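You operate a simulated robot arm through the tools that you are given. There is no shell and no other tool.

You run a simulated robot arm. Do the job below in one go: nothing can be reset, and whatever is moved stays where it is left.

JOB
Rinse the pink and green cups and stand them on the rack.
Fine: clean under the cold tap, tap off. What is to be rubbed or washed off counts as gone when no trace of it is left.

Only the result counts: the job must be done as asked and must still hold three seconds after the hand-in. Knocking over, shifting, dropping, spilling or breaking anything else fails it.

ROBOT AND FRAMES
A 7-joint arm with a two-finger parallel gripper, fixed in place. Base frame: the origin is on the floor under the middle of its stand, x ahead of it, y to its left, z up; the work surface is at about z = 0.865. Lengths are in m, angles in degrees, forces in N, time in s.
It reaches about 1.479 m from its shoulder. Its first joint turns from -166.0 to 166.0 degrees. Payload 4.4 kg.
Tool frame: the origin (TCP) lies between the finger pads and is the grasp point; the fingertips stand 0.023 m ahead of it; z points along the fingers, y is the line along which they close. The gripper opens to 0.094 m. The fingers are 0.038 m wide and 0.01 m thick; the gripper's body (0.054 by 0.096 m) begins 0.039 m behind the TCP.
Orientation is told as [roll, pitch, yaw] about the base's x, y, z axes, in that order, counted from this pose: with the fingers straight down and closing along the base's y, the tool's x points along the base's -x, its y along +y and its z along -z.

CONTROLS
- The arm moves only by the tool step_arm. Its argument "targets" is a list of rows, each an object of numbers (a shift or turn left out is 0, a gripper value left out holds the last): "ax", "ay", "az": the turn, a rotation vector about the tool's x, y, z in units of 5 degrees (1.0 is 5 degrees); "dx", "dy", "dz": the shift along the tool's x, y, z in units of 40 mm (1.0 is 40 mm); "jaw": the opening in per cent of the stroke, from 0 (shut) to 100 (fully open). In form: [{"ax": .., "ay": .., "az": .., "dx": .., "dy": .., "dz": .., "jaw": ..}, ...]. A call has 1 to 20 rows; each row shifts and turns the commanded pose from where the row before left it, along the tool's axes as they then stand. A call with a number of a shift or a turn outside -1 to 1 is refused whole. Rows are played at 5 a second. More than 0.05 m and 8.6 degrees between two rows, or a gripper value outside its range, and nothing of the call is played. Where a pose cannot be reached the arm comes as near as it can. A force on the tool above 40 N (or 10 N above the force at the start of the call, whichever is more), or a blocked arm, ends the call early, and 0.2 s more pass. Each finger travels about 0.072 m/s and halts on what it meets, pressing with about 41 N; the grip force reading is that of the motor and also rises with nothing between the fingers. The clock runs only during rows and for 0.2 s after the last one: add rows that do not move to give the fingers time. It gives the time, the measured TCP pose, the force on the tool (base axes), the opening and the grip force at its end, in the units of the frame above (readings bear some noise), with the torque about the TCP (base axes, N m) and any sound that the robot's microphone picked up.
- Cameras (640 x 400 px; columns grow to the right, rows downward): "scene" is fixed at [0.0473, 0.4998, 1.5969]; the picture's right is [-0.21, -0.98, 0.00], its down [-0.56, 0.12, -0.82] and it looks along [0.80, -0.17, -0.57] (base axes); focal length 313 px, centre (320, 200). "wrist" rides on the gripper at [0.086, 0.016, -0.074] in the tool frame; the picture's right is [-0.18, 0.98, 0.00], its down [-0.58, -0.11, -0.81] and it looks along [-0.79, -0.15, 0.59] (tool axes); focal length 243 px, centre (320, 200). There is no depth. A picture from a camera that has moved, and an enlarged one, comes with that camera's place and axes in the base frame and with its lens. The place of the scene camera against the robot may be out by one fixed shift of up to 0.012 m in any direction.
- snapshot(camera): a new picture of that camera. No time passes.
- enlarge(camera, box): a new picture of the part [left, top, right, bottom] of that camera's present view, enlarged. No time passes.
- close_job(): hands the job in; it is judged then, once.

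Places have to be worked out from the pictures, the camera data and where the tool is seen. Open the gripper and draw the arm clear of the work before you hand the job in, unless the task says otherwise.

The tools are called after "Request:" by a JSON object that holds its "method" and its "body". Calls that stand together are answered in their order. step_arm: Moves the arm, as the interface text tells. Its arguments: {"type":"object","properties":{"targets":{"type":"array"}},"required":["targets"]} The other tools are called the same way: snapshot (camera) takes a picture; enlarge (camera, box) takes an enlarged picture of a part of a camera's view; close_job () hands the job in.

At the start:

```text
clock: 0.0
ee_pos: [0.7313, 0.2571, 1.2046]
ee_rot: [0.0, 0.0, 0.0]
contact_force: [-0.3, -0.5, -0.1]
wrist_torque: [-0.01, -0.01, 0.02]
grip_width: 0.0945
grasp_force: 0.0
```

scene: 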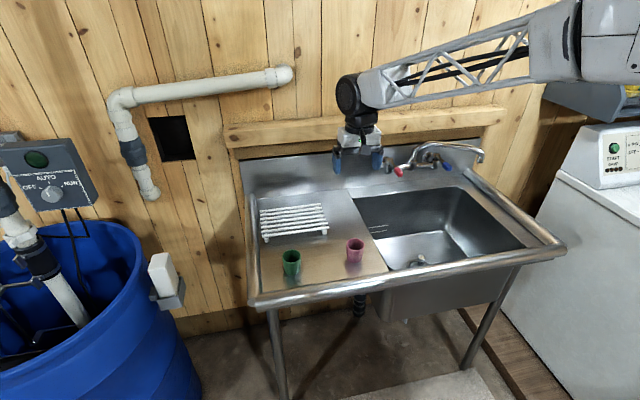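
wrist: 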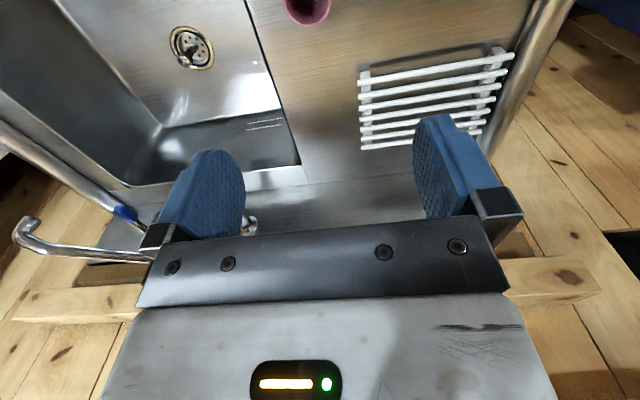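

I start by looking closer at the cups, rack, and tap before moving anything.

Request:
{"method": "enlarge", "body": {"camera": "scene", "box": [240, 180, 400, 280]}}

Request:
{"method": "enlarge", "body": {"camera": "scene", "box": [340, 120, 532, 240]}}

Request:
{"method": "enlarge", "body": {"camera": "scene", "box": [370, 130, 498, 210]}}

```text
4.00 times, centred on (320, 230) of scene
camera zoom: at [0.0473, 0.4998, 1.5969], right [-0.21, -0.98, 0.0], down [-0.56, 0.12, -0.82], along [0.8, -0.17, -0.57], focal length 1254 px, centre (320, 80)
```

zoom: 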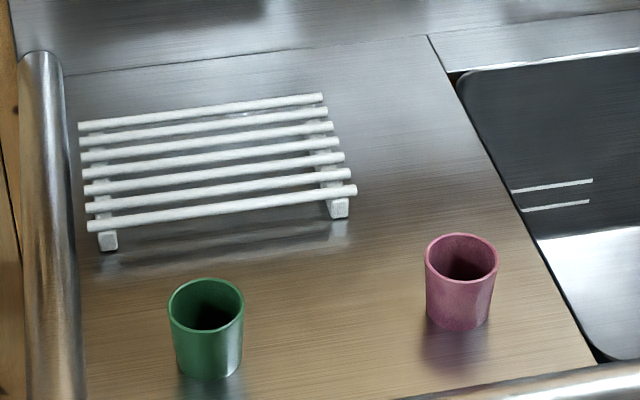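

```text
3.33 times, centred on (436, 180) of scene
camera zoom: at [0.0473, 0.4998, 1.5969], right [-0.21, -0.98, 0.0], down [-0.56, 0.12, -0.82], along [0.8, -0.17, -0.57], focal length 1045 px, centre (-67, 267)
```

zoom: 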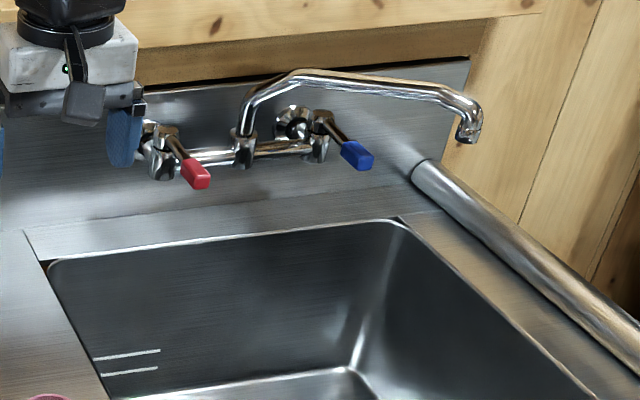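

```text
5.00 times, centred on (434, 170) of scene
camera zoom: at [0.0473, 0.4998, 1.5969], right [-0.21, -0.98, 0.0], down [-0.56, 0.12, -0.82], along [0.8, -0.17, -0.57], focal length 1567 px, centre (-250, 350)
```

zoom: 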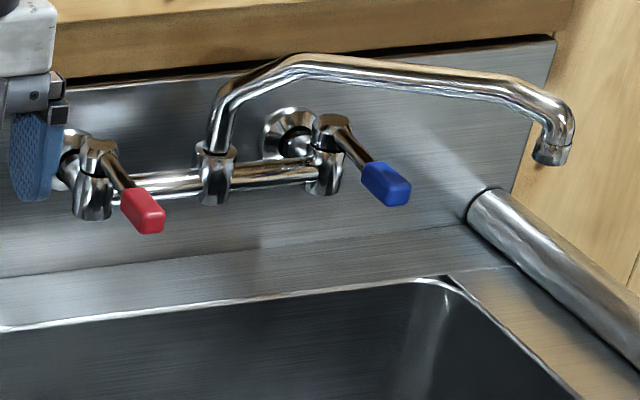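

The cups, rack, and a two-handled tap are visible, with blue on the right and the spout swung to the right. I'll look at the wrist view more closely to locate the spout's outlet and the cups.

Request:
{"method": "enlarge", "body": {"camera": "wrist", "box": [0, 180, 288, 360]}}

Request:
{"method": "enlarge", "body": {"camera": "scene", "box": [270, 225, 382, 295]}}

Request:
{"method": "enlarge", "body": {"camera": "scene", "box": [340, 200, 500, 300]}}

```text
2.22 times, centred on (144, 270) of wrist
camera zoom: at [0.6447, 0.2734, 1.2784], right [0.18, 0.98, 0.0], down [0.58, -0.11, 0.81], along [0.79, -0.15, -0.59], focal length 539 px, centre (711, 44)
```

zoom: 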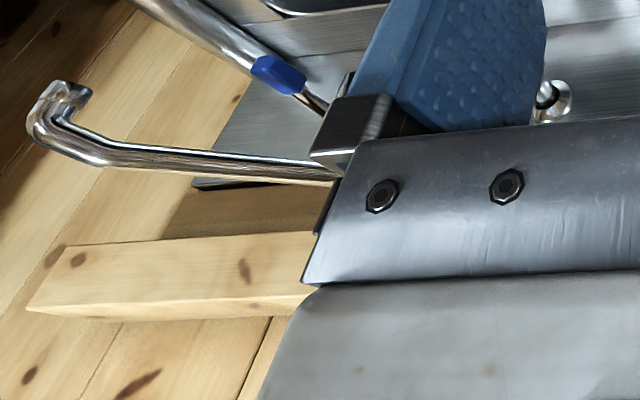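

```text
5.71 times, centred on (326, 260) of scene
camera zoom: at [0.0473, 0.4998, 1.5969], right [-0.21, -0.98, 0.0], down [-0.56, 0.12, -0.82], along [0.8, -0.17, -0.57], focal length 1791 px, centre (286, -143)
```

zoom: 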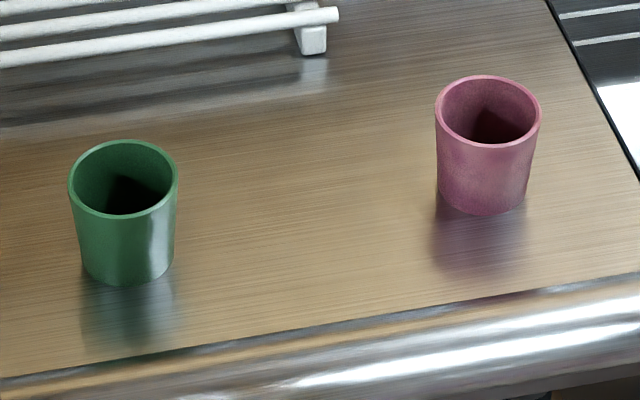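

```text
4.00 times, centred on (420, 250) of scene
camera zoom: at [0.0473, 0.4998, 1.5969], right [-0.21, -0.98, 0.0], down [-0.56, 0.12, -0.82], along [0.8, -0.17, -0.57], focal length 1254 px, centre (-80, 0)
```

zoom: 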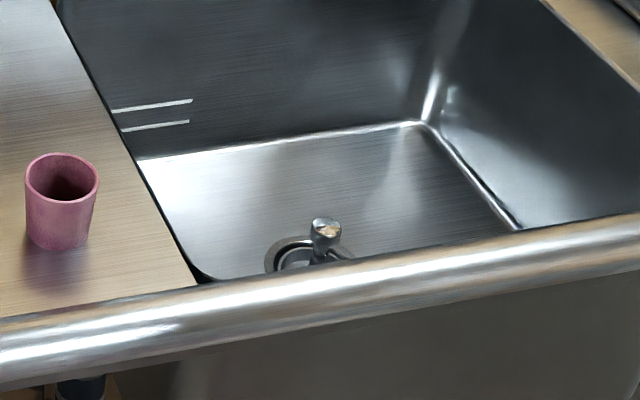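

The two cameras agree on the key points:

- Spout tip: about (0.912, -0.279, 1.061), which is over the basin.
- Blue handle: about (0.99, -0.207, 1.004).
- Green cup: about (0.724, 0.444).
- Pink cup: about (0.732, 0.237).

I want to grip the cups with the camera on the upper side, so I'll test how far the wrist turns about its own axis here in free space.

Request:
{"method": "step_arm", "body": {"targets": [{"az": 1}, {"az": 1}, {"az": 1}, {"az": 1}, {"az": 1}, {"az": 1}, {"az": 1}, {"az": 1}, {"az": 1}, {"az": 1}, {"az": 1}, {"az": 1}, {"az": 1}, {"az": 1}, {"az": 1}, {"az": 1}, {"az": 1}, {"az": 1}]}}

```text
clock: 3.8
ee_pos: [0.7326, 0.2564, 1.2042]
ee_rot: [0.0, 0.0, -90.2]
contact_force: [-0.7, 0.0, 0.2]
wrist_torque: [-0.01, 0.0, 0.0]
grip_width: 0.094
grasp_force: 0.0
```

The first 90° of turn went through cleanly. I'll turn on towards 180° to see whether that's reachable too.

Request:
{"method": "step_arm", "body": {"targets": [{"az": 1}, {"az": 1}, {"az": 1}, {"az": 1}, {"az": 1}, {"az": 1}, {"az": 1}, {"az": 1}, {"az": 1}, {"az": 1}, {"az": 1}, {"az": 1}, {"az": 1}, {"az": 1}, {"az": 1}, {"az": 1}, {"az": 1}, {"az": 1}]}}

Request:
{"method": "snapshot", "body": {"camera": "wrist"}}

Request:
{"method": "snapshot", "body": {"camera": "scene"}}

```text
clock: 7.6
ee_pos: [0.7315, 0.258, 1.2046]
ee_rot: [-0.1, 0.0, -152.4]
contact_force: [-0.2, -0.4, 0.1]
wrist_torque: [0.01, -0.03, 0.04]
grip_width: 0.0941
grasp_force: 0.1
out of reach, approached as far as the arm can: row 14, 15, 16, 17, 18
```

```text
taken
camera wrist: at [0.8152, 0.2828, 1.2786], right [0.29, -0.96, 0.0], down [-0.57, -0.17, 0.81], along [-0.77, -0.23, -0.59], focal length 243 px, centre (320, 200)
```

wrist: 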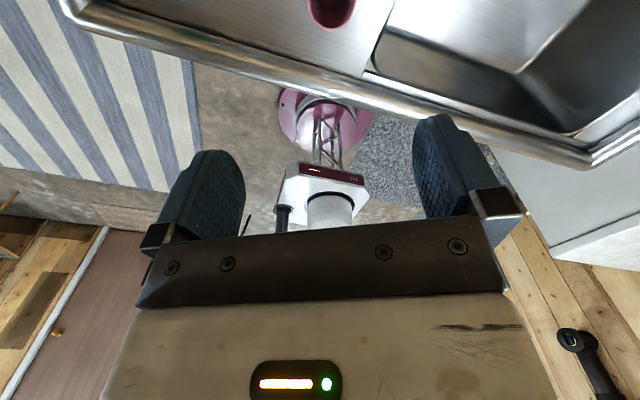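

```text
taken
```

scene: 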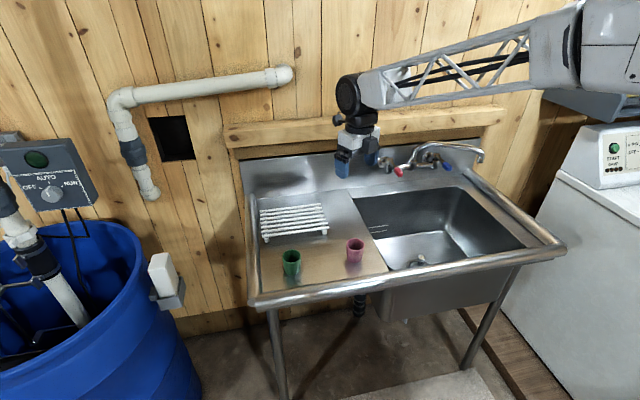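

The wrist stops at about yaw -152°, so with the camera on top I can point the fingers along an azimuth of roughly 28°, which suits the cups. I'll back off one step to see whether the commanded pose stayed at -180° or was reset.

Request:
{"method": "step_arm", "body": {"targets": [{"az": -1}, {"az": -0.4}]}}

```text
clock: 8.2
ee_pos: [0.7312, 0.257, 1.2035]
ee_rot: [0.0, 0.0, -145.6]
contact_force: [-0.1, -0.1, 0.1]
wrist_torque: [-0.03, -0.01, -0.01]
grip_width: 0.094
grasp_force: 0.1
```

The command restarts from the measured pose, so yaw is now -145.6°. Next I'll tilt the fingers forward by 60° about the TCP, which should point the camera almost straight down at the pink cup.

Request:
{"method": "step_arm", "body": {"targets": [{"ay": 1}, {"ay": 1}, {"ay": 1}, {"ay": 1}, {"ay": 1}, {"ay": 1}, {"ay": 1}, {"ay": 1}, {"ay": 1}, {"ay": 1}, {"ay": 1}, {"ay": 1}]}}

Request:
{"method": "snapshot", "body": {"camera": "wrist"}}

Request:
{"method": "snapshot", "body": {"camera": "scene"}}

```text
clock: 10.8
ee_pos: [0.7324, 0.2568, 1.2036]
ee_rot: [0.1, 60.1, -145.5]
contact_force: [0.4, -0.4, -0.1]
wrist_torque: [-0.03, -0.02, 0.04]
grip_width: 0.0941
grasp_force: 0.0
```

```text
taken
camera wrist: at [0.7232, 0.2317, 1.3153], right [0.48, -0.86, -0.16], down [-0.88, -0.47, -0.1], along [0.01, 0.19, -0.98], focal length 243 px, centre (320, 200)
```

wrist: 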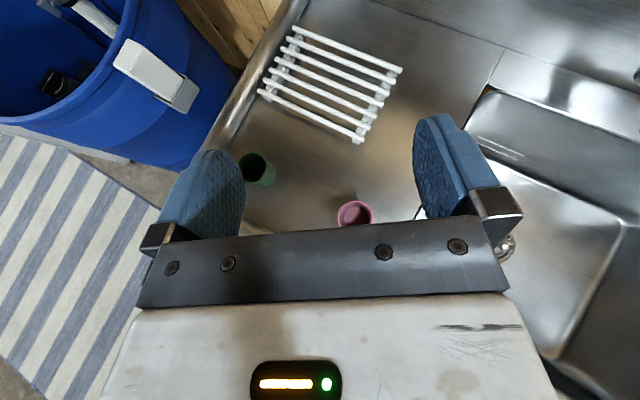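

```text
taken
```

scene: 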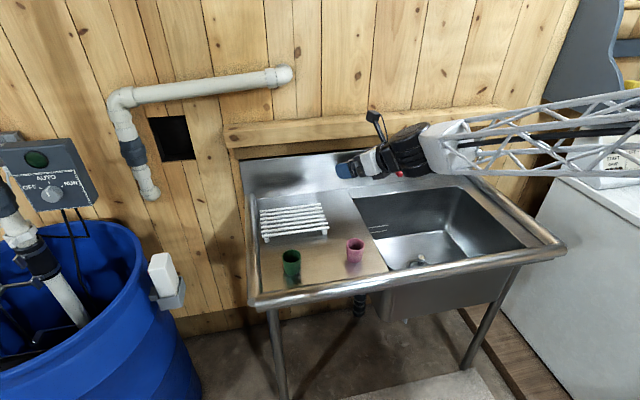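

The view now looks straight down on the board. I'll enlarge both cups to see what has to be rinsed off.

Request:
{"method": "enlarge", "body": {"camera": "wrist", "box": [310, 180, 406, 240]}}

Request:
{"method": "enlarge", "body": {"camera": "wrist", "box": [210, 140, 306, 200]}}

Request:
{"method": "enlarge", "body": {"camera": "scene", "box": [370, 130, 498, 210]}}

```text
6.67 times, centred on (358, 210) of wrist
camera zoom: at [0.7232, 0.2317, 1.3153], right [0.48, -0.86, -0.16], down [-0.88, -0.47, -0.1], along [0.01, 0.19, -0.98], focal length 1618 px, centre (67, 133)
```

zoom: 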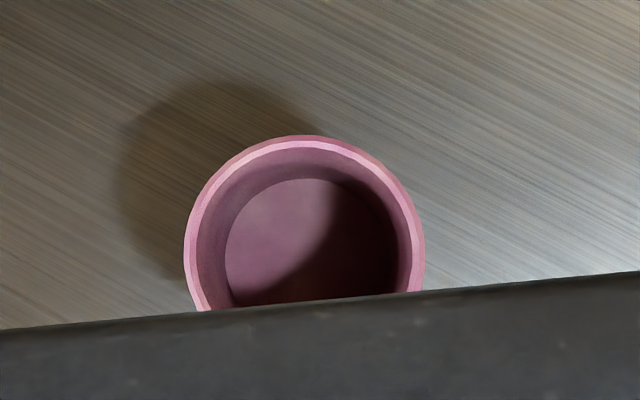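

```text
6.67 times, centred on (258, 170) of wrist
camera zoom: at [0.7232, 0.2317, 1.3153], right [0.48, -0.86, -0.16], down [-0.88, -0.47, -0.1], along [0.01, 0.19, -0.98], focal length 1618 px, centre (733, 400)
```

zoom: 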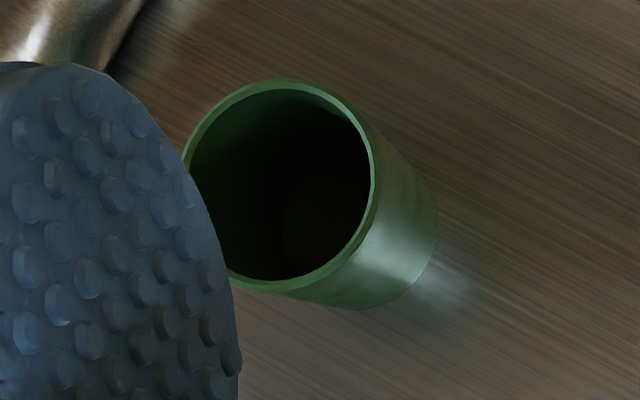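

```text
5.00 times, centred on (434, 170) of scene
camera zoom: at [0.0473, 0.4998, 1.5969], right [-0.21, -0.98, 0.0], down [-0.56, 0.12, -0.82], along [0.8, -0.17, -0.57], focal length 1567 px, centre (-250, 350)
```

zoom: 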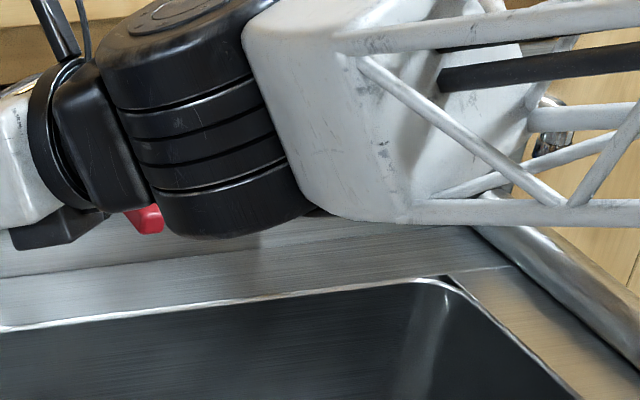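

The cups are unobstructed. The pink rim is about 58 mm wide at (0.729, 0.242) and the green one is at (0.720, 0.442). Before taking a cup I'll turn on the cold tap, so I'm untilting and spinning the wrist back to yaw 0, which keeps the camera on the underside and clear of the spout.

Request:
{"method": "step_arm", "body": {"targets": [{"ay": -1}, {"ay": -1}, {"ay": -1}, {"ay": -1}, {"ay": -1}, {"ay": -1}, {"ay": -1}, {"ay": -1}, {"ay": -1}, {"ay": -1}, {"ay": -1}, {"ay": -1}, {"az": -1}, {"az": -1}, {"az": -1}, {"az": -1}, {"az": -1}, {"az": -1}, {"az": -1}, {"az": -1}]}}

Request:
{"method": "step_arm", "body": {"targets": [{"az": -1}, {"az": -1}, {"az": -1}, {"az": -1}, {"az": -1}, {"az": -1}, {"az": -1}, {"az": -1}, {"az": -1}, {"az": -1}, {"az": -1}, {"az": -1}, {"az": -1}, {"az": -1}, {"az": -1}, {"az": -1}, {"az": -1}, {"az": -1}, {"az": -1}, {"az": -1}]}}

```text
clock: 15.0
ee_pos: [0.7312, 0.2565, 1.2048]
ee_rot: [0.0, 0.0, -105.4]
contact_force: [-0.8, 0.1, -0.1]
wrist_torque: [-0.02, 0.03, 0.01]
grip_width: 0.0939
grasp_force: 0.1
```

```text
clock: 19.2
ee_pos: [0.7317, 0.2571, 1.204]
ee_rot: [-0.1, 0.0, -5.5]
contact_force: [-0.1, -0.1, 0.0]
wrist_torque: [-0.02, 0.01, -0.04]
grip_width: 0.0937
grasp_force: 0.0
```

I'm at yaw -5.5°. I'll square up to 0° and slide right to about y = -0.15 so the wrist camera can look at the tap.

Request:
{"method": "step_arm", "body": {"targets": [{"az": -1}, {"az": -0.1, "dy": -1}, {"dy": -1}, {"dy": -1}, {"dy": -1}, {"dy": -1}, {"dy": -1}, {"dy": -1}, {"dy": -1}, {"dy": -1}, {"dy": -1, "dz": 0.5}, {"dz": 0.5}]}}

Request:
{"method": "snapshot", "body": {"camera": "wrist"}}

Request:
{"method": "snapshot", "body": {"camera": "scene"}}

```text
clock: 21.8
ee_pos: [0.7322, -0.1441, 1.167]
ee_rot: [0.0, 0.0, -0.1]
contact_force: [0.4, -0.5, -0.3]
wrist_torque: [0.04, 0.05, 0.03]
grip_width: 0.0938
grasp_force: 0.1
```

```text
taken
camera wrist: at [0.6451, -0.1266, 1.24], right [0.18, 0.98, 0.0], down [0.58, -0.11, 0.81], along [0.79, -0.15, -0.59], focal length 243 px, centre (320, 200)
```

wrist: 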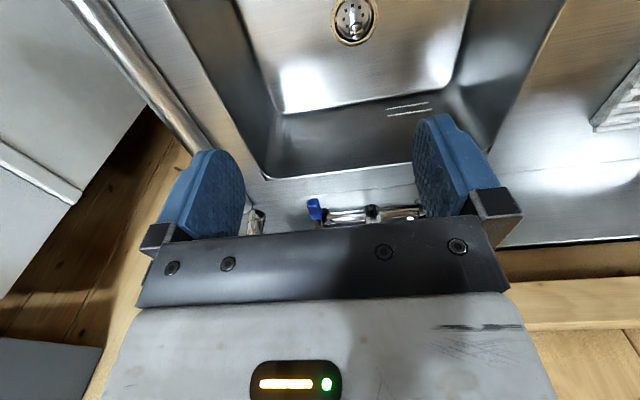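

```text
taken
```

scene: 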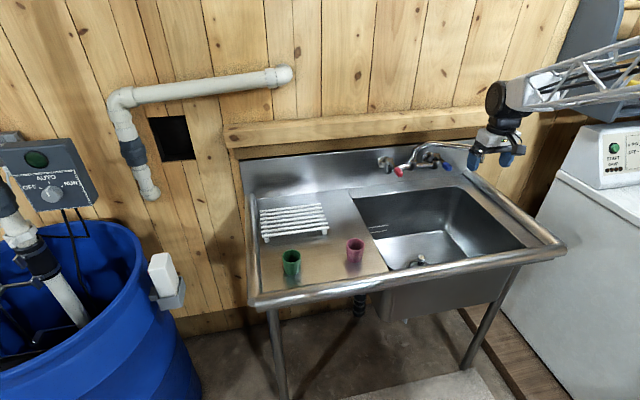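

The blue handle points out and right under the spout. I'll tilt the tool forward to nearly horizontal, with the camera underneath, and look at the lever from the front.

Request:
{"method": "step_arm", "body": {"targets": [{"ay": -1}, {"ay": -1}, {"ay": -1}, {"ay": -1}, {"ay": -1}, {"ay": -1}, {"ay": -1}, {"ay": -1}, {"ay": -1}, {"ay": -1}, {"ay": -1}, {"ay": -1}, {"ay": -1}, {"ay": -1}, {"ay": -1}, {"ay": -1}, {"ay": -1}]}}

Request:
{"method": "snapshot", "body": {"camera": "wrist"}}

Request:
{"method": "snapshot", "body": {"camera": "scene"}}

```text
clock: 25.4
ee_pos: [0.7312, -0.1425, 1.1647]
ee_rot: [0.0, -85.0, 0.0]
contact_force: [0.1, 0.3, -0.2]
wrist_torque: [0.0, 0.02, 0.02]
grip_width: 0.0939
grasp_force: 0.1
```

```text
taken
camera wrist: at [0.6492, -0.126, 1.0846], right [0.02, 0.98, 0.18], down [-0.75, -0.11, 0.65], along [0.66, -0.15, 0.74], focal length 243 px, centre (320, 200)
```

wrist: 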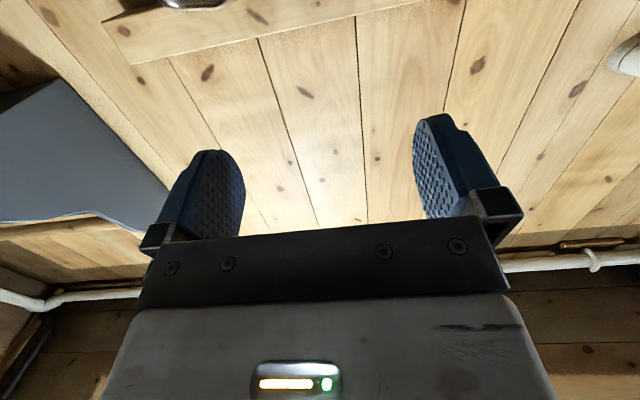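

```text
taken
```

scene: 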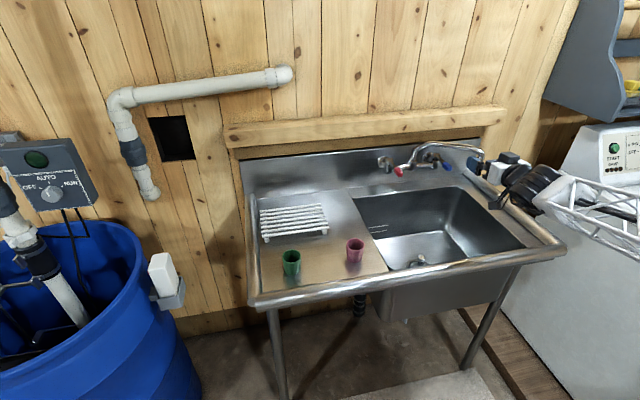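

Now I'm advancing and lowering to the front of the lever at about (0.80, -0.17, 0.99), keeping clear of the nozzle and the front rail.

Request:
{"method": "step_arm", "body": {"targets": [{"dz": 0.7}, {"dz": 0.7}, {"dz": 0.7}, {"dx": 1, "dy": -0.2}, {"dx": 1, "dy": -0.2}, {"dx": 1, "dy": -0.2}, {"dx": 1, "dy": -0.1}]}}

Request:
{"method": "snapshot", "body": {"camera": "wrist"}}

Request:
{"method": "enlarge", "body": {"camera": "scene", "box": [370, 130, 530, 230]}}

```text
clock: 27.0
ee_pos: [0.801, -0.1721, 0.998]
ee_rot: [0.0, -85.1, -0.2]
contact_force: [0.4, 0.1, -0.3]
wrist_torque: [-0.01, 0.01, 0.01]
grip_width: 0.0937
grasp_force: 0.1
```

```text
taken
camera wrist: at [0.7185, -0.1552, 0.9179], right [0.02, 0.98, 0.18], down [-0.75, -0.11, 0.65], along [0.66, -0.15, 0.74], focal length 243 px, centre (320, 200)
```

wrist: 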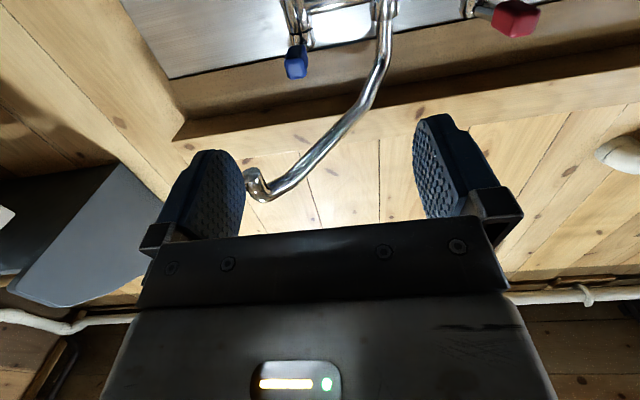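

```text
4.00 times, centred on (450, 180) of scene
camera zoom: at [0.0473, 0.4998, 1.5969], right [-0.21, -0.98, 0.0], down [-0.56, 0.12, -0.82], along [0.8, -0.17, -0.57], focal length 1254 px, centre (-200, 280)
```

zoom: 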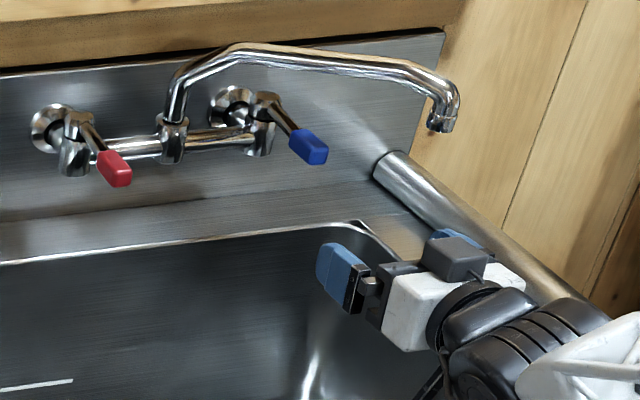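

The lever, spout, and nozzle are clearly visible. A grey block shows on the upper side of the hand, so I'm checking its height with a closer look before going under the spout.

Request:
{"method": "enlarge", "body": {"camera": "scene", "box": [440, 170, 536, 230]}}

Request:
{"method": "enlarge", "body": {"camera": "wrist", "box": [220, 0, 540, 200]}}

Request:
{"method": "enlarge", "body": {"camera": "scene", "box": [410, 135, 490, 185]}}

```text
6.67 times, centred on (488, 200) of scene
camera zoom: at [0.0473, 0.4998, 1.5969], right [-0.21, -0.98, 0.0], down [-0.56, 0.12, -0.82], along [0.8, -0.17, -0.57], focal length 2089 px, centre (-800, 200)
```

zoom: 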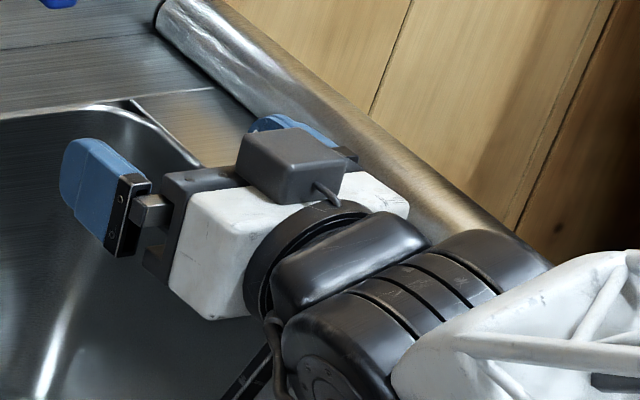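

```text
2.00 times, centred on (380, 100) of wrist
camera zoom: at [0.7185, -0.1552, 0.9179], right [0.02, 0.98, 0.18], down [-0.75, -0.11, 0.65], along [0.66, -0.15, 0.74], focal length 485 px, centre (200, 400)
```

zoom: 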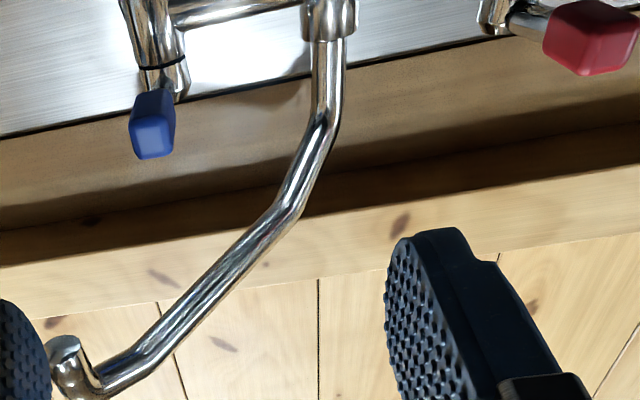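

```text
8.00 times, centred on (450, 160) of scene
camera zoom: at [0.0473, 0.4998, 1.5969], right [-0.21, -0.98, 0.0], down [-0.56, 0.12, -0.82], along [0.8, -0.17, -0.57], focal length 2507 px, centre (-720, 520)
```

zoom: 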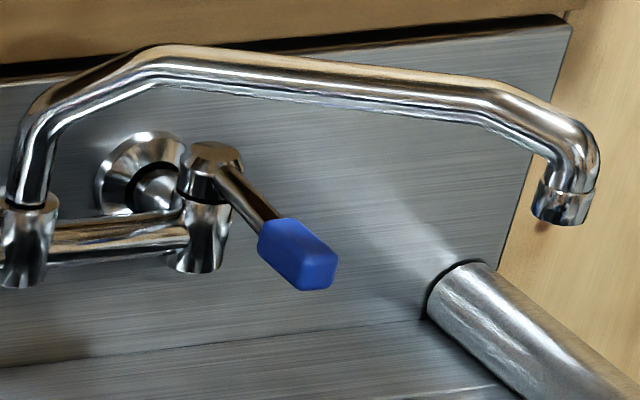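

The grey block rides about 5.5 cm above the hand axis, so I'll work at z≈1.0 with the fingers pointing slightly up. Both levers appear to point straight out, with the blue grip at x≈0.96–1.00, y≈-0.20, z≈1.01. I'm changing to pitch -100°, yaw -15°, with the jaw at 42%.

Request:
{"method": "step_arm", "body": {"targets": [{"ay": -1, "jaw": 42}, {"ay": -1}, {"ay": -1}, {"ax": 0.985, "az": -0.174}, {"ax": 0.985, "az": -0.174}, {"ax": 0.985, "az": -0.174}]}}

Request:
{"method": "snapshot", "body": {"camera": "wrist"}}

Request:
{"method": "snapshot", "body": {"camera": "scene"}}

```text
clock: 28.4
ee_pos: [0.8014, -0.1712, 0.9969]
ee_rot: [-180.0, -80.0, 177.4]
contact_force: [-0.1, 0.3, 0.3]
wrist_torque: [0.01, -0.01, -0.01]
grip_width: 0.0395
grasp_force: 0.0
out of reach, approached as far as the arm can: row 5, 6
```

```text
taken
camera wrist: at [0.7428, -0.1523, 0.8995], right [0.01, 0.98, 0.18], down [-0.9, -0.07, 0.43], along [0.44, -0.17, 0.88], focal length 243 px, centre (320, 200)
```

wrist: 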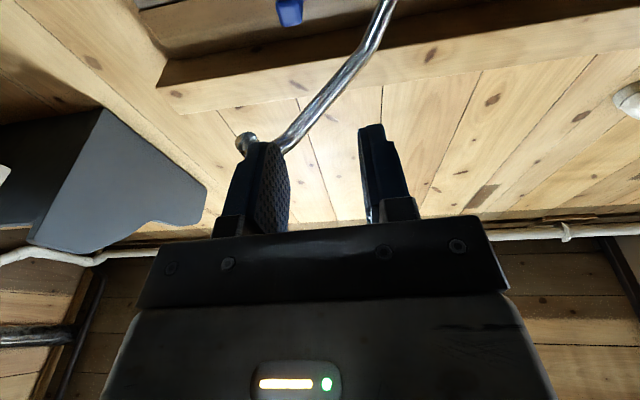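

```text
taken
```

scene: 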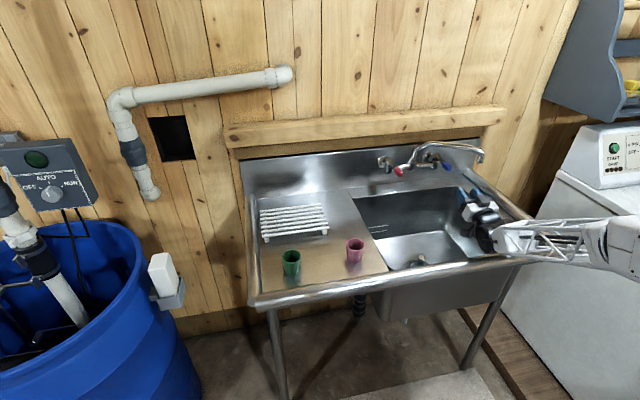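

Yaw -15° is not reachable here; the arm stopped at about -2.6°, which is still usable. I'm advancing to about x = 0.92 at the handle's y and checking the alignment.

Request:
{"method": "step_arm", "body": {"targets": [{"dz": 0.75, "dx": 0.1, "dy": -0.14}, {"dz": 0.75, "dx": 0.1, "dy": -0.14}, {"dz": 0.75, "dx": 0.1, "dy": -0.14}, {"dz": 0.75, "dx": 0.1, "dy": -0.14}]}}

Request:
{"method": "snapshot", "body": {"camera": "wrist"}}

Request:
{"method": "enlarge", "body": {"camera": "scene", "box": [400, 130, 528, 210]}}

```text
clock: 29.4
ee_pos: [0.9226, -0.1998, 1.0029]
ee_rot: [-180.1, -79.9, 177.7]
contact_force: [-0.4, 0.0, 1.3]
wrist_torque: [0.0, 0.0, 0.01]
grip_width: 0.0393
grasp_force: 0.0
```

```text
taken
camera wrist: at [0.8642, -0.1806, 0.9049], right [0.01, 0.98, 0.18], down [-0.9, -0.07, 0.43], along [0.44, -0.17, 0.88], focal length 243 px, centre (320, 200)
```

wrist: 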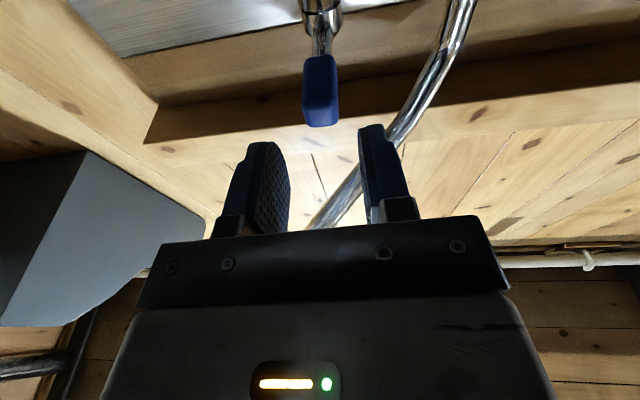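

```text
5.00 times, centred on (464, 170) of scene
camera zoom: at [0.0473, 0.4998, 1.5969], right [-0.21, -0.98, 0.0], down [-0.56, 0.12, -0.82], along [0.8, -0.17, -0.57], focal length 1567 px, centre (-400, 350)
```

zoom: 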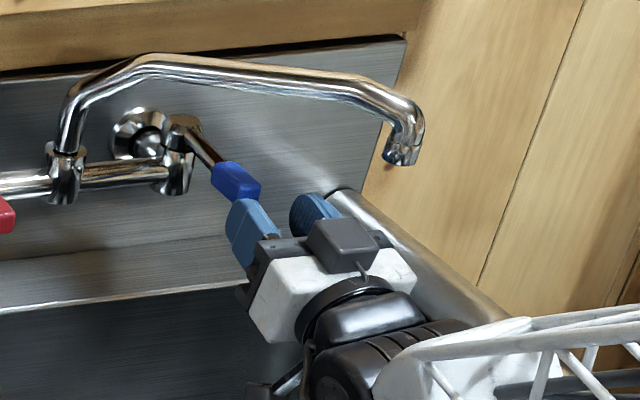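

The blue handle is centred between the fingers at (0.96, -0.200, ~1.007). I'm moving 45 mm further in to straddle it.

Request:
{"method": "step_arm", "body": {"targets": [{"dz": 0.4, "dx": 0.07}, {"dz": 0.4, "dx": 0.07}, {"dz": 0.3, "dx": 0.05}]}}

Request:
{"method": "snapshot", "body": {"camera": "wrist"}}

Request:
{"method": "enlarge", "body": {"camera": "scene", "box": [400, 130, 528, 210]}}

```text
clock: 30.2
ee_pos: [0.9671, -0.199, 1.0018]
ee_rot: [-179.8, -80.0, 177.6]
contact_force: [0.2, -0.5, 0.5]
wrist_torque: [-0.01, -0.01, 0.02]
grip_width: 0.0396
grasp_force: 0.0
```

```text
taken
camera wrist: at [0.908, -0.1814, 0.904], right [0.01, 0.98, 0.18], down [-0.9, -0.07, 0.43], along [0.44, -0.17, 0.88], focal length 243 px, centre (320, 200)
```

wrist: 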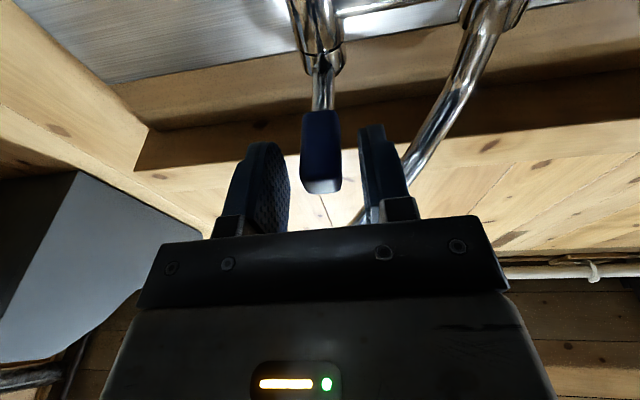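

```text
5.00 times, centred on (464, 170) of scene
camera zoom: at [0.0473, 0.4998, 1.5969], right [-0.21, -0.98, 0.0], down [-0.56, 0.12, -0.82], along [0.8, -0.17, -0.57], focal length 1567 px, centre (-400, 350)
```

zoom: 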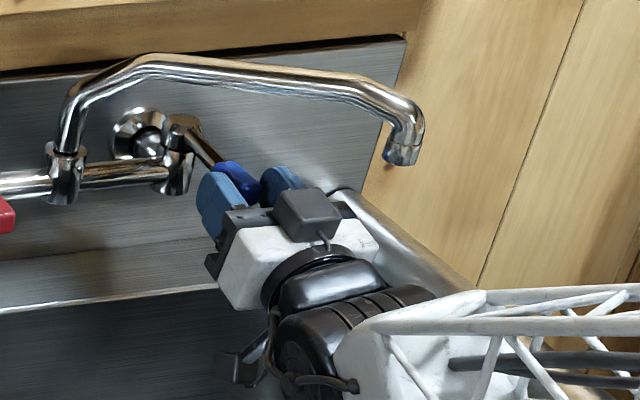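

The fingers straddle the handle. I'll push gently towards -y in small steps, since the spout base blocks the other side, and watch the force.

Request:
{"method": "step_arm", "body": {"targets": [{"dy": -0.2}, {"dy": -0.2}, {"dy": -0.2}, {"dy": -0.2}]}}

Request:
{"method": "snapshot", "body": {"camera": "wrist"}}

Request:
{"method": "enlarge", "body": {"camera": "scene", "box": [400, 130, 528, 210]}}

```text
clock: 31.2
ee_pos: [0.9656, -0.2334, 1.0036]
ee_rot: [-179.9, -80.0, 177.6]
contact_force: [-1.0, 0.3, 0.2]
wrist_torque: [-0.02, -0.01, -0.02]
grip_width: 0.0394
grasp_force: 0.1
```

```text
taken
camera wrist: at [0.9069, -0.2139, 0.9048], right [0.01, 0.98, 0.18], down [-0.9, -0.07, 0.43], along [0.44, -0.17, 0.88], focal length 243 px, centre (320, 200)
```

wrist: 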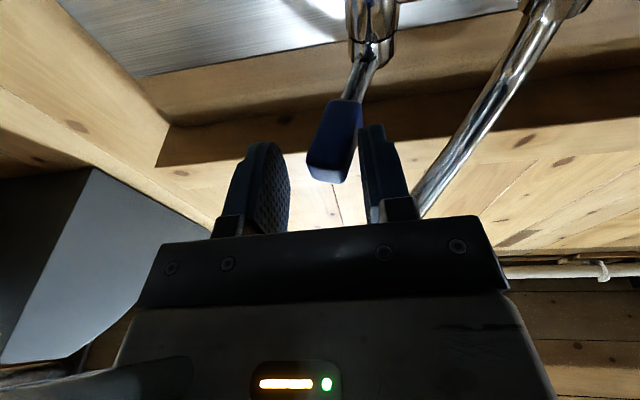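

```text
5.00 times, centred on (464, 170) of scene
camera zoom: at [0.0473, 0.4998, 1.5969], right [-0.21, -0.98, 0.0], down [-0.56, 0.12, -0.82], along [0.8, -0.17, -0.57], focal length 1567 px, centre (-400, 350)
```

zoom: 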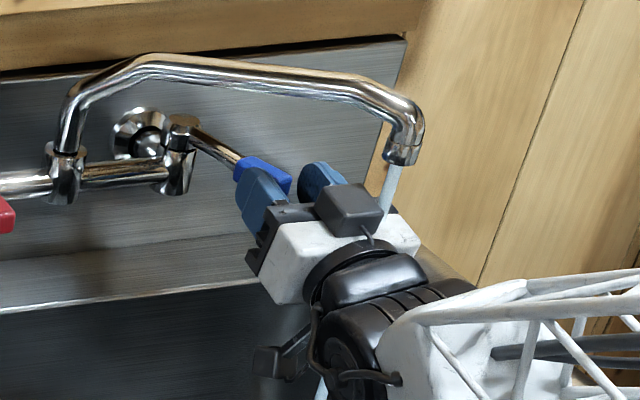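

Water is already running from the spout, so this is the right direction and the lever turns easily. I'll leave this moderate opening, free the fingers from the handle, back out, and look at the stream.

Request:
{"method": "step_arm", "body": {"targets": [{"dy": 0.2}, {"dz": -0.75, "dx": -0.13, "dy": 0.05}, {"dz": -0.75, "dx": -0.13, "dy": 0.1}, {"dz": -0.75, "dx": -0.13, "dy": 0.2}, {"dz": -0.75, "dx": -0.13, "dy": 0.3}]}}

Request:
{"method": "snapshot", "body": {"camera": "wrist"}}

Request:
{"method": "enlarge", "body": {"camera": "scene", "box": [380, 130, 540, 230]}}

Request:
{"method": "snapshot", "body": {"camera": "scene"}}

```text
clock: 32.4
ee_pos: [0.8451, -0.1908, 1.0019]
ee_rot: [-179.8, -80.0, 177.4]
contact_force: [-1.2, 0.4, 0.3]
wrist_torque: [-0.04, -0.02, 0.04]
grip_width: 0.0397
grasp_force: 0.1
```

```text
taken
camera wrist: at [0.7871, -0.1722, 0.9033], right [0.01, 0.98, 0.18], down [-0.9, -0.07, 0.43], along [0.44, -0.17, 0.88], focal length 243 px, centre (320, 200)
```

wrist: 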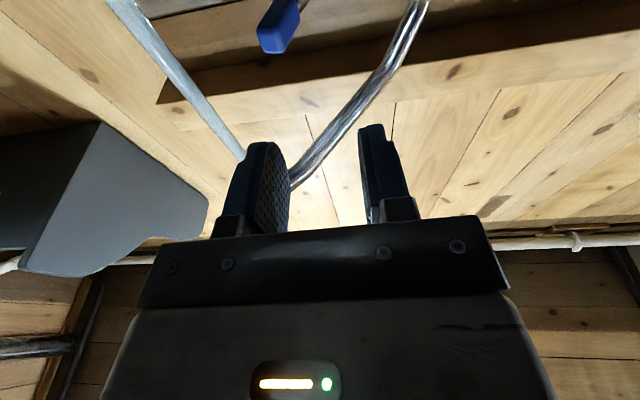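

```text
4.00 times, centred on (460, 180) of scene
camera zoom: at [0.0473, 0.4998, 1.5969], right [-0.21, -0.98, 0.0], down [-0.56, 0.12, -0.82], along [0.8, -0.17, -0.57], focal length 1254 px, centre (-240, 280)
```

zoom: 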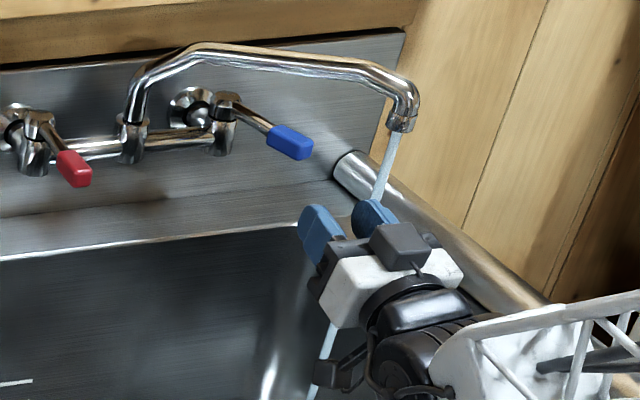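

```text
taken
```

scene: 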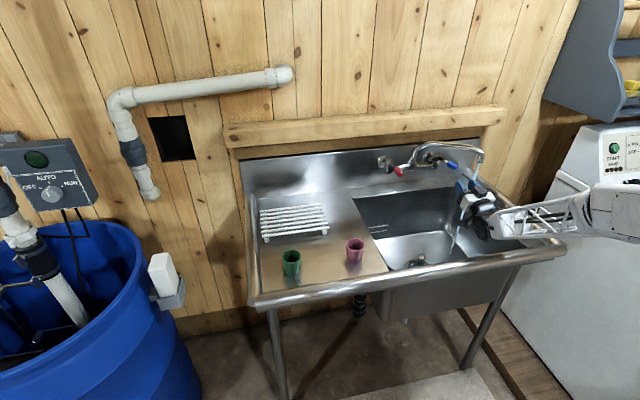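

The stream runs steadily and straight down into the basin. Now I'll raise the hand and return to the camera-up orientation (untilt, then spin) above the pink cup.

Request:
{"method": "step_arm", "body": {"targets": [{"dx": -1}, {"dx": -1}, {"dx": -1}, {"dx": -1}, {"dx": -0.5}, {"ay": 1, "dy": 0.6}, {"ay": 1, "dy": 1}, {"ay": 1, "dy": 1}, {"ay": 1, "dy": 1}, {"ay": 1, "dy": 1}, {"ay": 1, "dy": 1}, {"ay": 1, "dy": 1}, {"ay": 1, "dy": 1}, {"ay": 1, "dy": 1}, {"ay": 1, "dy": 1}, {"ay": 1}, {"ay": 1}, {"ay": 1}, {"ay": 1}, {"ay": 1}]}}

Request:
{"method": "step_arm", "body": {"targets": [{"ay": 1}, {"ay": 1}, {"ay": 1}, {"ay": 1}, {"ay": 1}, {"az": 1, "jaw": 100}, {"az": 1}, {"az": 1}, {"az": 1}, {"az": 1}, {"az": 1}, {"az": 1}, {"az": 1}, {"az": 1}, {"az": 1}, {"az": 1}, {"az": 1}, {"az": 1}, {"az": 1}, {"az": 1}]}}

```text
clock: 36.6
ee_pos: [0.8237, 0.1774, 1.1632]
ee_rot: [-0.4, -30.1, -2.4]
contact_force: [0.2, -0.5, 0.2]
wrist_torque: [0.0, -0.01, -0.02]
grip_width: 0.0395
grasp_force: 0.0
out of reach, approached as far as the arm can: row 10, 19, 20
```

```text
clock: 40.8
ee_pos: [0.8238, 0.1781, 1.164]
ee_rot: [29.3, -7.6, -79.7]
contact_force: [-0.1, -0.1, -0.4]
wrist_torque: [-0.02, -0.01, 0.02]
grip_width: 0.0938
grasp_force: 0.1
out of reach, approached as far as the arm can: row 1, 2, 3, 4, 5
```

Untilting stalled at about 30° from vertical, so the arm may be near a joint limit in this posture. I'll check how it's folded now.

Request:
{"method": "snapshot", "body": {"camera": "scene"}}

Request:
{"method": "snapshot", "body": {"camera": "wrist"}}

```text
taken
```

scene: 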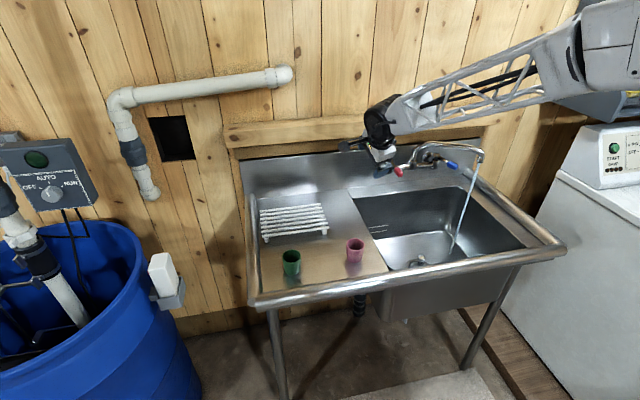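

```text
taken
camera wrist: at [0.7839, 0.268, 1.2241], right [0.86, 0.04, 0.5], down [-0.39, -0.57, 0.72], along [0.31, -0.82, -0.48], focal length 243 px, centre (320, 200)
```

wrist: 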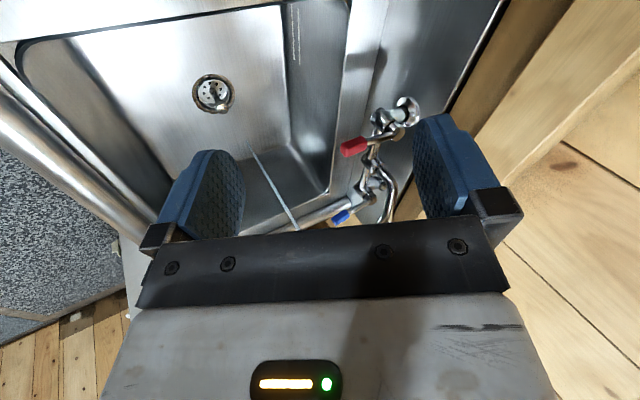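

The vertical pose isn't reachable at this longer reach (x = 0.82), but it was at x = 0.73. I'm moving back and up, then untilting about base y.

Request:
{"method": "step_arm", "body": {"targets": [{"dx": 0.495, "dy": -0.38, "dz": -0.676}, {"dx": 0.495, "dy": -0.38, "dz": -0.676}, {"dx": 0.495, "dy": -0.38, "dz": -0.676}, {"ax": 0.965, "ay": 0.262}, {"ax": 0.965, "ay": 0.262}, {"ax": 0.965, "ay": 0.262}, {"ax": 0.965, "ay": 0.262}, {"ax": 0.965, "ay": 0.262}, {"ax": 0.965, "ay": 0.262}]}}

```text
clock: 42.8
ee_pos: [0.7336, 0.2285, 1.2037]
ee_rot: [26.9, -7.1, -79.2]
contact_force: [-0.3, 0.5, 1.2]
wrist_torque: [-0.01, 0.03, 0.03]
grip_width: 0.0938
grasp_force: 0.1
out of reach, approached as far as the arm can: row 5, 6, 7, 8, 9
```

Vertical is still limited to about 27° in this arm posture. The grasp needs a forward tilt anyway, so I'll keep the tilt and continue the spin towards camera-up.

Request:
{"method": "step_arm", "body": {"targets": [{"az": 1}, {"az": 1}, {"az": 1}, {"az": 1}, {"az": 1}, {"az": 1}, {"az": 1}, {"az": 1}, {"az": 1}, {"az": 1}, {"az": 1}, {"az": 1}, {"az": 1}]}}

Request:
{"method": "snapshot", "body": {"camera": "scene"}}

```text
clock: 45.6
ee_pos: [0.7338, 0.2274, 1.2041]
ee_rot: [18.9, 20.7, -139.1]
contact_force: [0.5, -0.2, 0.5]
wrist_torque: [0.03, 0.02, -0.02]
grip_width: 0.0942
grasp_force: 0.0
```

```text
taken
```

scene: 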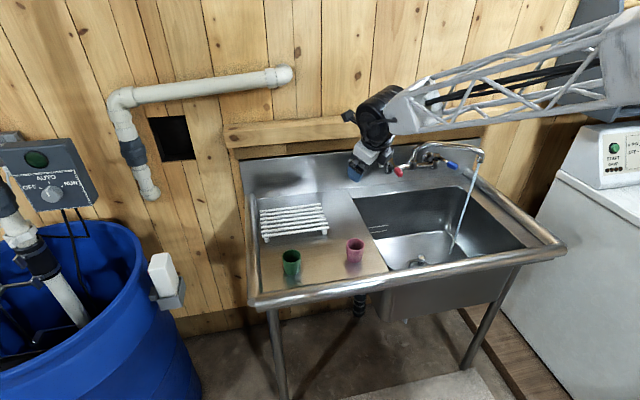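

The spin went through without a limit warning. Now I'll rotate 42° about one axis to reach the grasp orientation: fingers forward at 60° tilt, azimuth about 35°, camera on top.

Request:
{"method": "step_arm", "body": {"targets": [{"ax": 0.317, "ay": 0.845, "az": 0.243}, {"ax": 0.317, "ay": 0.845, "az": 0.243}, {"ax": 0.317, "ay": 0.845, "az": 0.243}, {"ax": 0.317, "ay": 0.845, "az": 0.243}, {"ax": 0.317, "ay": 0.845, "az": 0.243}, {"ax": 0.317, "ay": 0.845, "az": 0.243}, {"ax": 0.317, "ay": 0.845, "az": 0.243}, {"ax": 0.317, "ay": 0.845, "az": 0.243}, {"ax": 0.317, "ay": 0.845, "az": 0.243}]}}

Request:
{"method": "snapshot", "body": {"camera": "wrist"}}

Request:
{"method": "snapshot", "body": {"camera": "scene"}}

```text
clock: 47.6
ee_pos: [0.7335, 0.2282, 1.2018]
ee_rot: [18.6, 21.9, -139.0]
contact_force: [0.1, -0.4, 0.9]
wrist_torque: [0.0, 0.0, -0.01]
grip_width: 0.0941
grasp_force: 0.0
out of reach, approached as far as the arm can: row 1, 2, 3, 4, 5, 6, 7, 8, 9
```

```text
taken
camera wrist: at [0.7667, 0.2687, 1.3029], right [0.39, -0.89, 0.22], down [-0.85, -0.26, 0.46], along [-0.35, -0.37, -0.86], focal length 243 px, centre (320, 200)
```

wrist: 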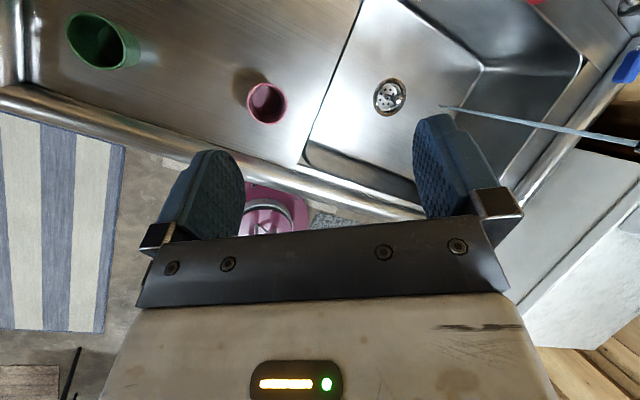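

```text
taken
```

scene: 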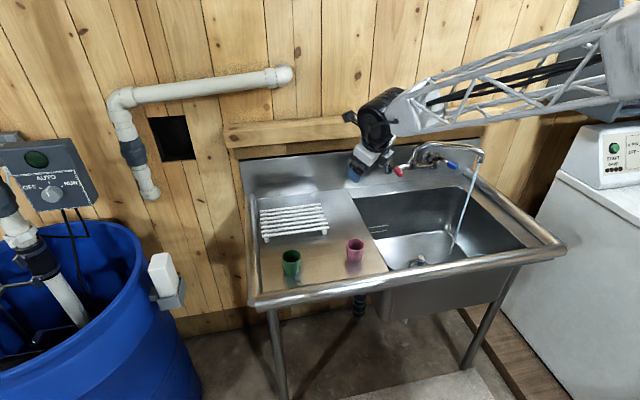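

The arm appears jammed against a joint limit. I'll probe small turns and shifts one at a time to find which direction is blocked.

Request:
{"method": "step_arm", "body": {"targets": [{"ay": 1}, {"ay": -1}, {"ay": -1}, {"ay": 1}, {"ax": 1}, {"ax": -1}, {"ax": -1}, {"ax": 1}, {"az": 1}, {"az": -1}, {"dz": 0.5}, {"dz": -0.5}, {"dz": -0.5}, {"dz": 0.5}, {"dx": 0.5}, {"dx": -0.5}, {"dx": -0.5}, {"dx": 0.5}]}}

```text
clock: 51.4
ee_pos: [0.7339, 0.228, 1.1941]
ee_rot: [23.6, 22.0, -139.0]
contact_force: [0.0, -0.2, 0.1]
wrist_torque: [0.01, -0.01, 0.0]
grip_width: 0.094
grasp_force: 0.2
out of reach, approached as far as the arm can: row 1, 5
```

Only turns that point the fingers further left are blocked, which suggests the wrist flipped through a singular pose. I'm enlarging the arm region to understand the present posture before unwinding it.

Request:
{"method": "enlarge", "body": {"camera": "scene", "box": [320, 0, 640, 200]}}

```text
2.00 times, centred on (480, 100) of scene
camera zoom: at [0.0473, 0.4998, 1.5969], right [-0.21, -0.98, 0.0], down [-0.56, 0.12, -0.82], along [0.8, -0.17, -0.57], focal length 627 px, centre (0, 400)
```

zoom: 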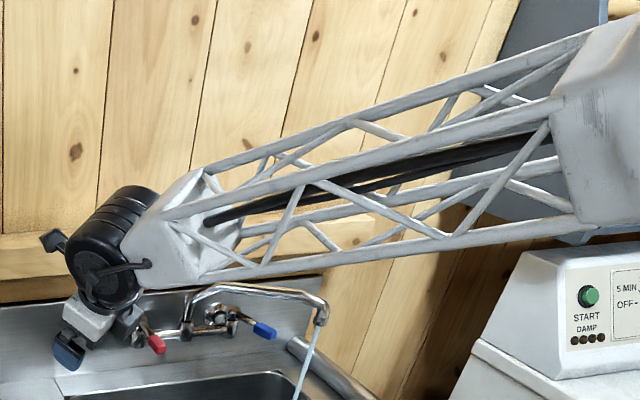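

The forearm now comes in from high behind rather than from the right, and spin -139° is close to the last joint's limit. I'll unspin 60° to free that joint, then probe the turn directions again.

Request:
{"method": "step_arm", "body": {"targets": [{"az": -1}, {"az": -1}, {"az": -1}, {"az": -1}, {"az": -1}, {"az": -1}, {"az": -1}, {"az": -1}, {"az": -1}, {"az": -1}, {"az": -1}, {"az": -1}, {"ay": 1}, {"ay": -1}, {"ay": -1}, {"ay": 1}, {"ax": 1}, {"ax": -1}, {"ax": -1}, {"ax": 1}]}}

```text
clock: 55.6
ee_pos: [0.7318, 0.2285, 1.1957]
ee_rot: [30.9, -7.9, -85.5]
contact_force: [0.1, -1.0, 0.4]
wrist_torque: [-0.02, -0.03, 0.01]
grip_width: 0.0941
grasp_force: 0.1
```

All the turns are free again. Now I'll go to a new grasp orientation that stays well away from the limits: fingers pointing left (+y), 60° from vertical, camera on top.

Request:
{"method": "step_arm", "body": {"targets": [{"ax": 0.333, "ay": 0.865, "az": 0.299}, {"ax": 0.333, "ay": 0.865, "az": 0.299}, {"ax": 0.333, "ay": 0.865, "az": 0.299}, {"ax": 0.333, "ay": 0.865, "az": 0.299}, {"ax": 0.333, "ay": 0.865, "az": 0.299}, {"ax": 0.333, "ay": 0.865, "az": 0.299}, {"ax": 0.333, "ay": 0.865, "az": 0.299}, {"ax": 0.333, "ay": 0.865, "az": 0.299}, {"ax": 0.333, "ay": 0.865, "az": 0.299}, {"ax": 0.333, "ay": 0.865, "az": 0.299}, {"ax": 0.333, "ay": 0.865, "az": 0.299}, {"ax": 0.333, "ay": 0.865, "az": 0.299}, {"ax": 0.333, "ay": 0.865, "az": 0.299}, {"ax": 0.333, "ay": 0.865, "az": 0.299}, {"ax": 0.333, "ay": 0.865, "az": 0.299}]}}

Request:
{"method": "snapshot", "body": {"camera": "scene"}}

Request:
{"method": "snapshot", "body": {"camera": "wrist"}}

```text
clock: 58.8
ee_pos: [0.7337, 0.2287, 1.1963]
ee_rot: [29.2, -3.3, -84.9]
contact_force: [0.0, 0.4, 0.0]
wrist_torque: [-0.02, -0.01, 0.02]
grip_width: 0.094
grasp_force: 0.0
out of reach, approached as far as the arm can: row 2, 3, 4, 5, 6, 7, 8, 9, 10, 11, 12, 13, 14, 15
```

```text
taken
```

scene: 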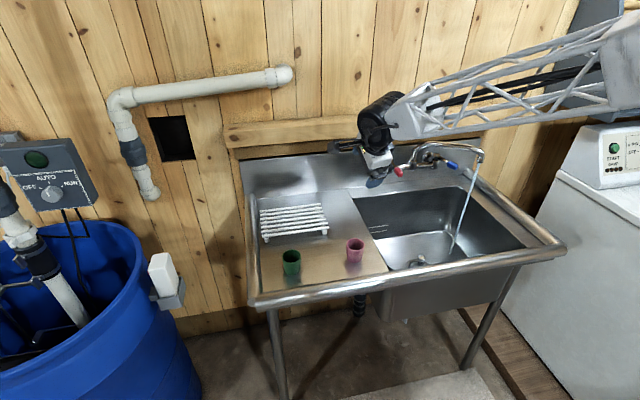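

```text
taken
camera wrist: at [0.7022, 0.3173, 1.2629], right [0.87, -0.08, 0.49], down [-0.44, -0.58, 0.68], along [0.23, -0.81, -0.54], focal length 243 px, centre (320, 200)
```

wrist: 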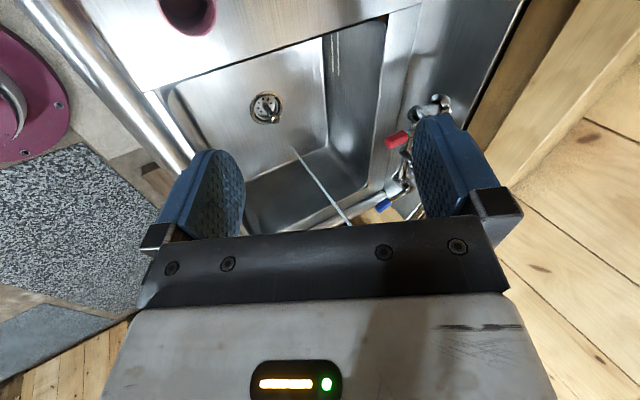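

The leftward direction is still blocked in this posture. I'll test whether the last joint has enough range here to reach a full 180° spin while the fingers point forward.

Request:
{"method": "step_arm", "body": {"targets": [{"ay": -0.3}, {"az": 1}, {"az": 1}, {"az": 1}, {"az": 1}, {"az": 1}, {"az": 1}, {"az": 1}, {"az": 1}, {"az": 1}, {"az": 1}, {"az": 1}, {"az": 1}, {"az": 1}, {"az": 1}, {"az": 1}, {"az": 1}, {"az": 1}, {"az": 1}, {"az": 1}]}}

```text
clock: 63.0
ee_pos: [0.7322, 0.2275, 1.1949]
ee_rot: [2.4, 29.4, -178.8]
contact_force: [-0.5, -0.2, 0.3]
wrist_torque: [0.01, 0.01, 0.0]
grip_width: 0.0939
grasp_force: 0.0
```

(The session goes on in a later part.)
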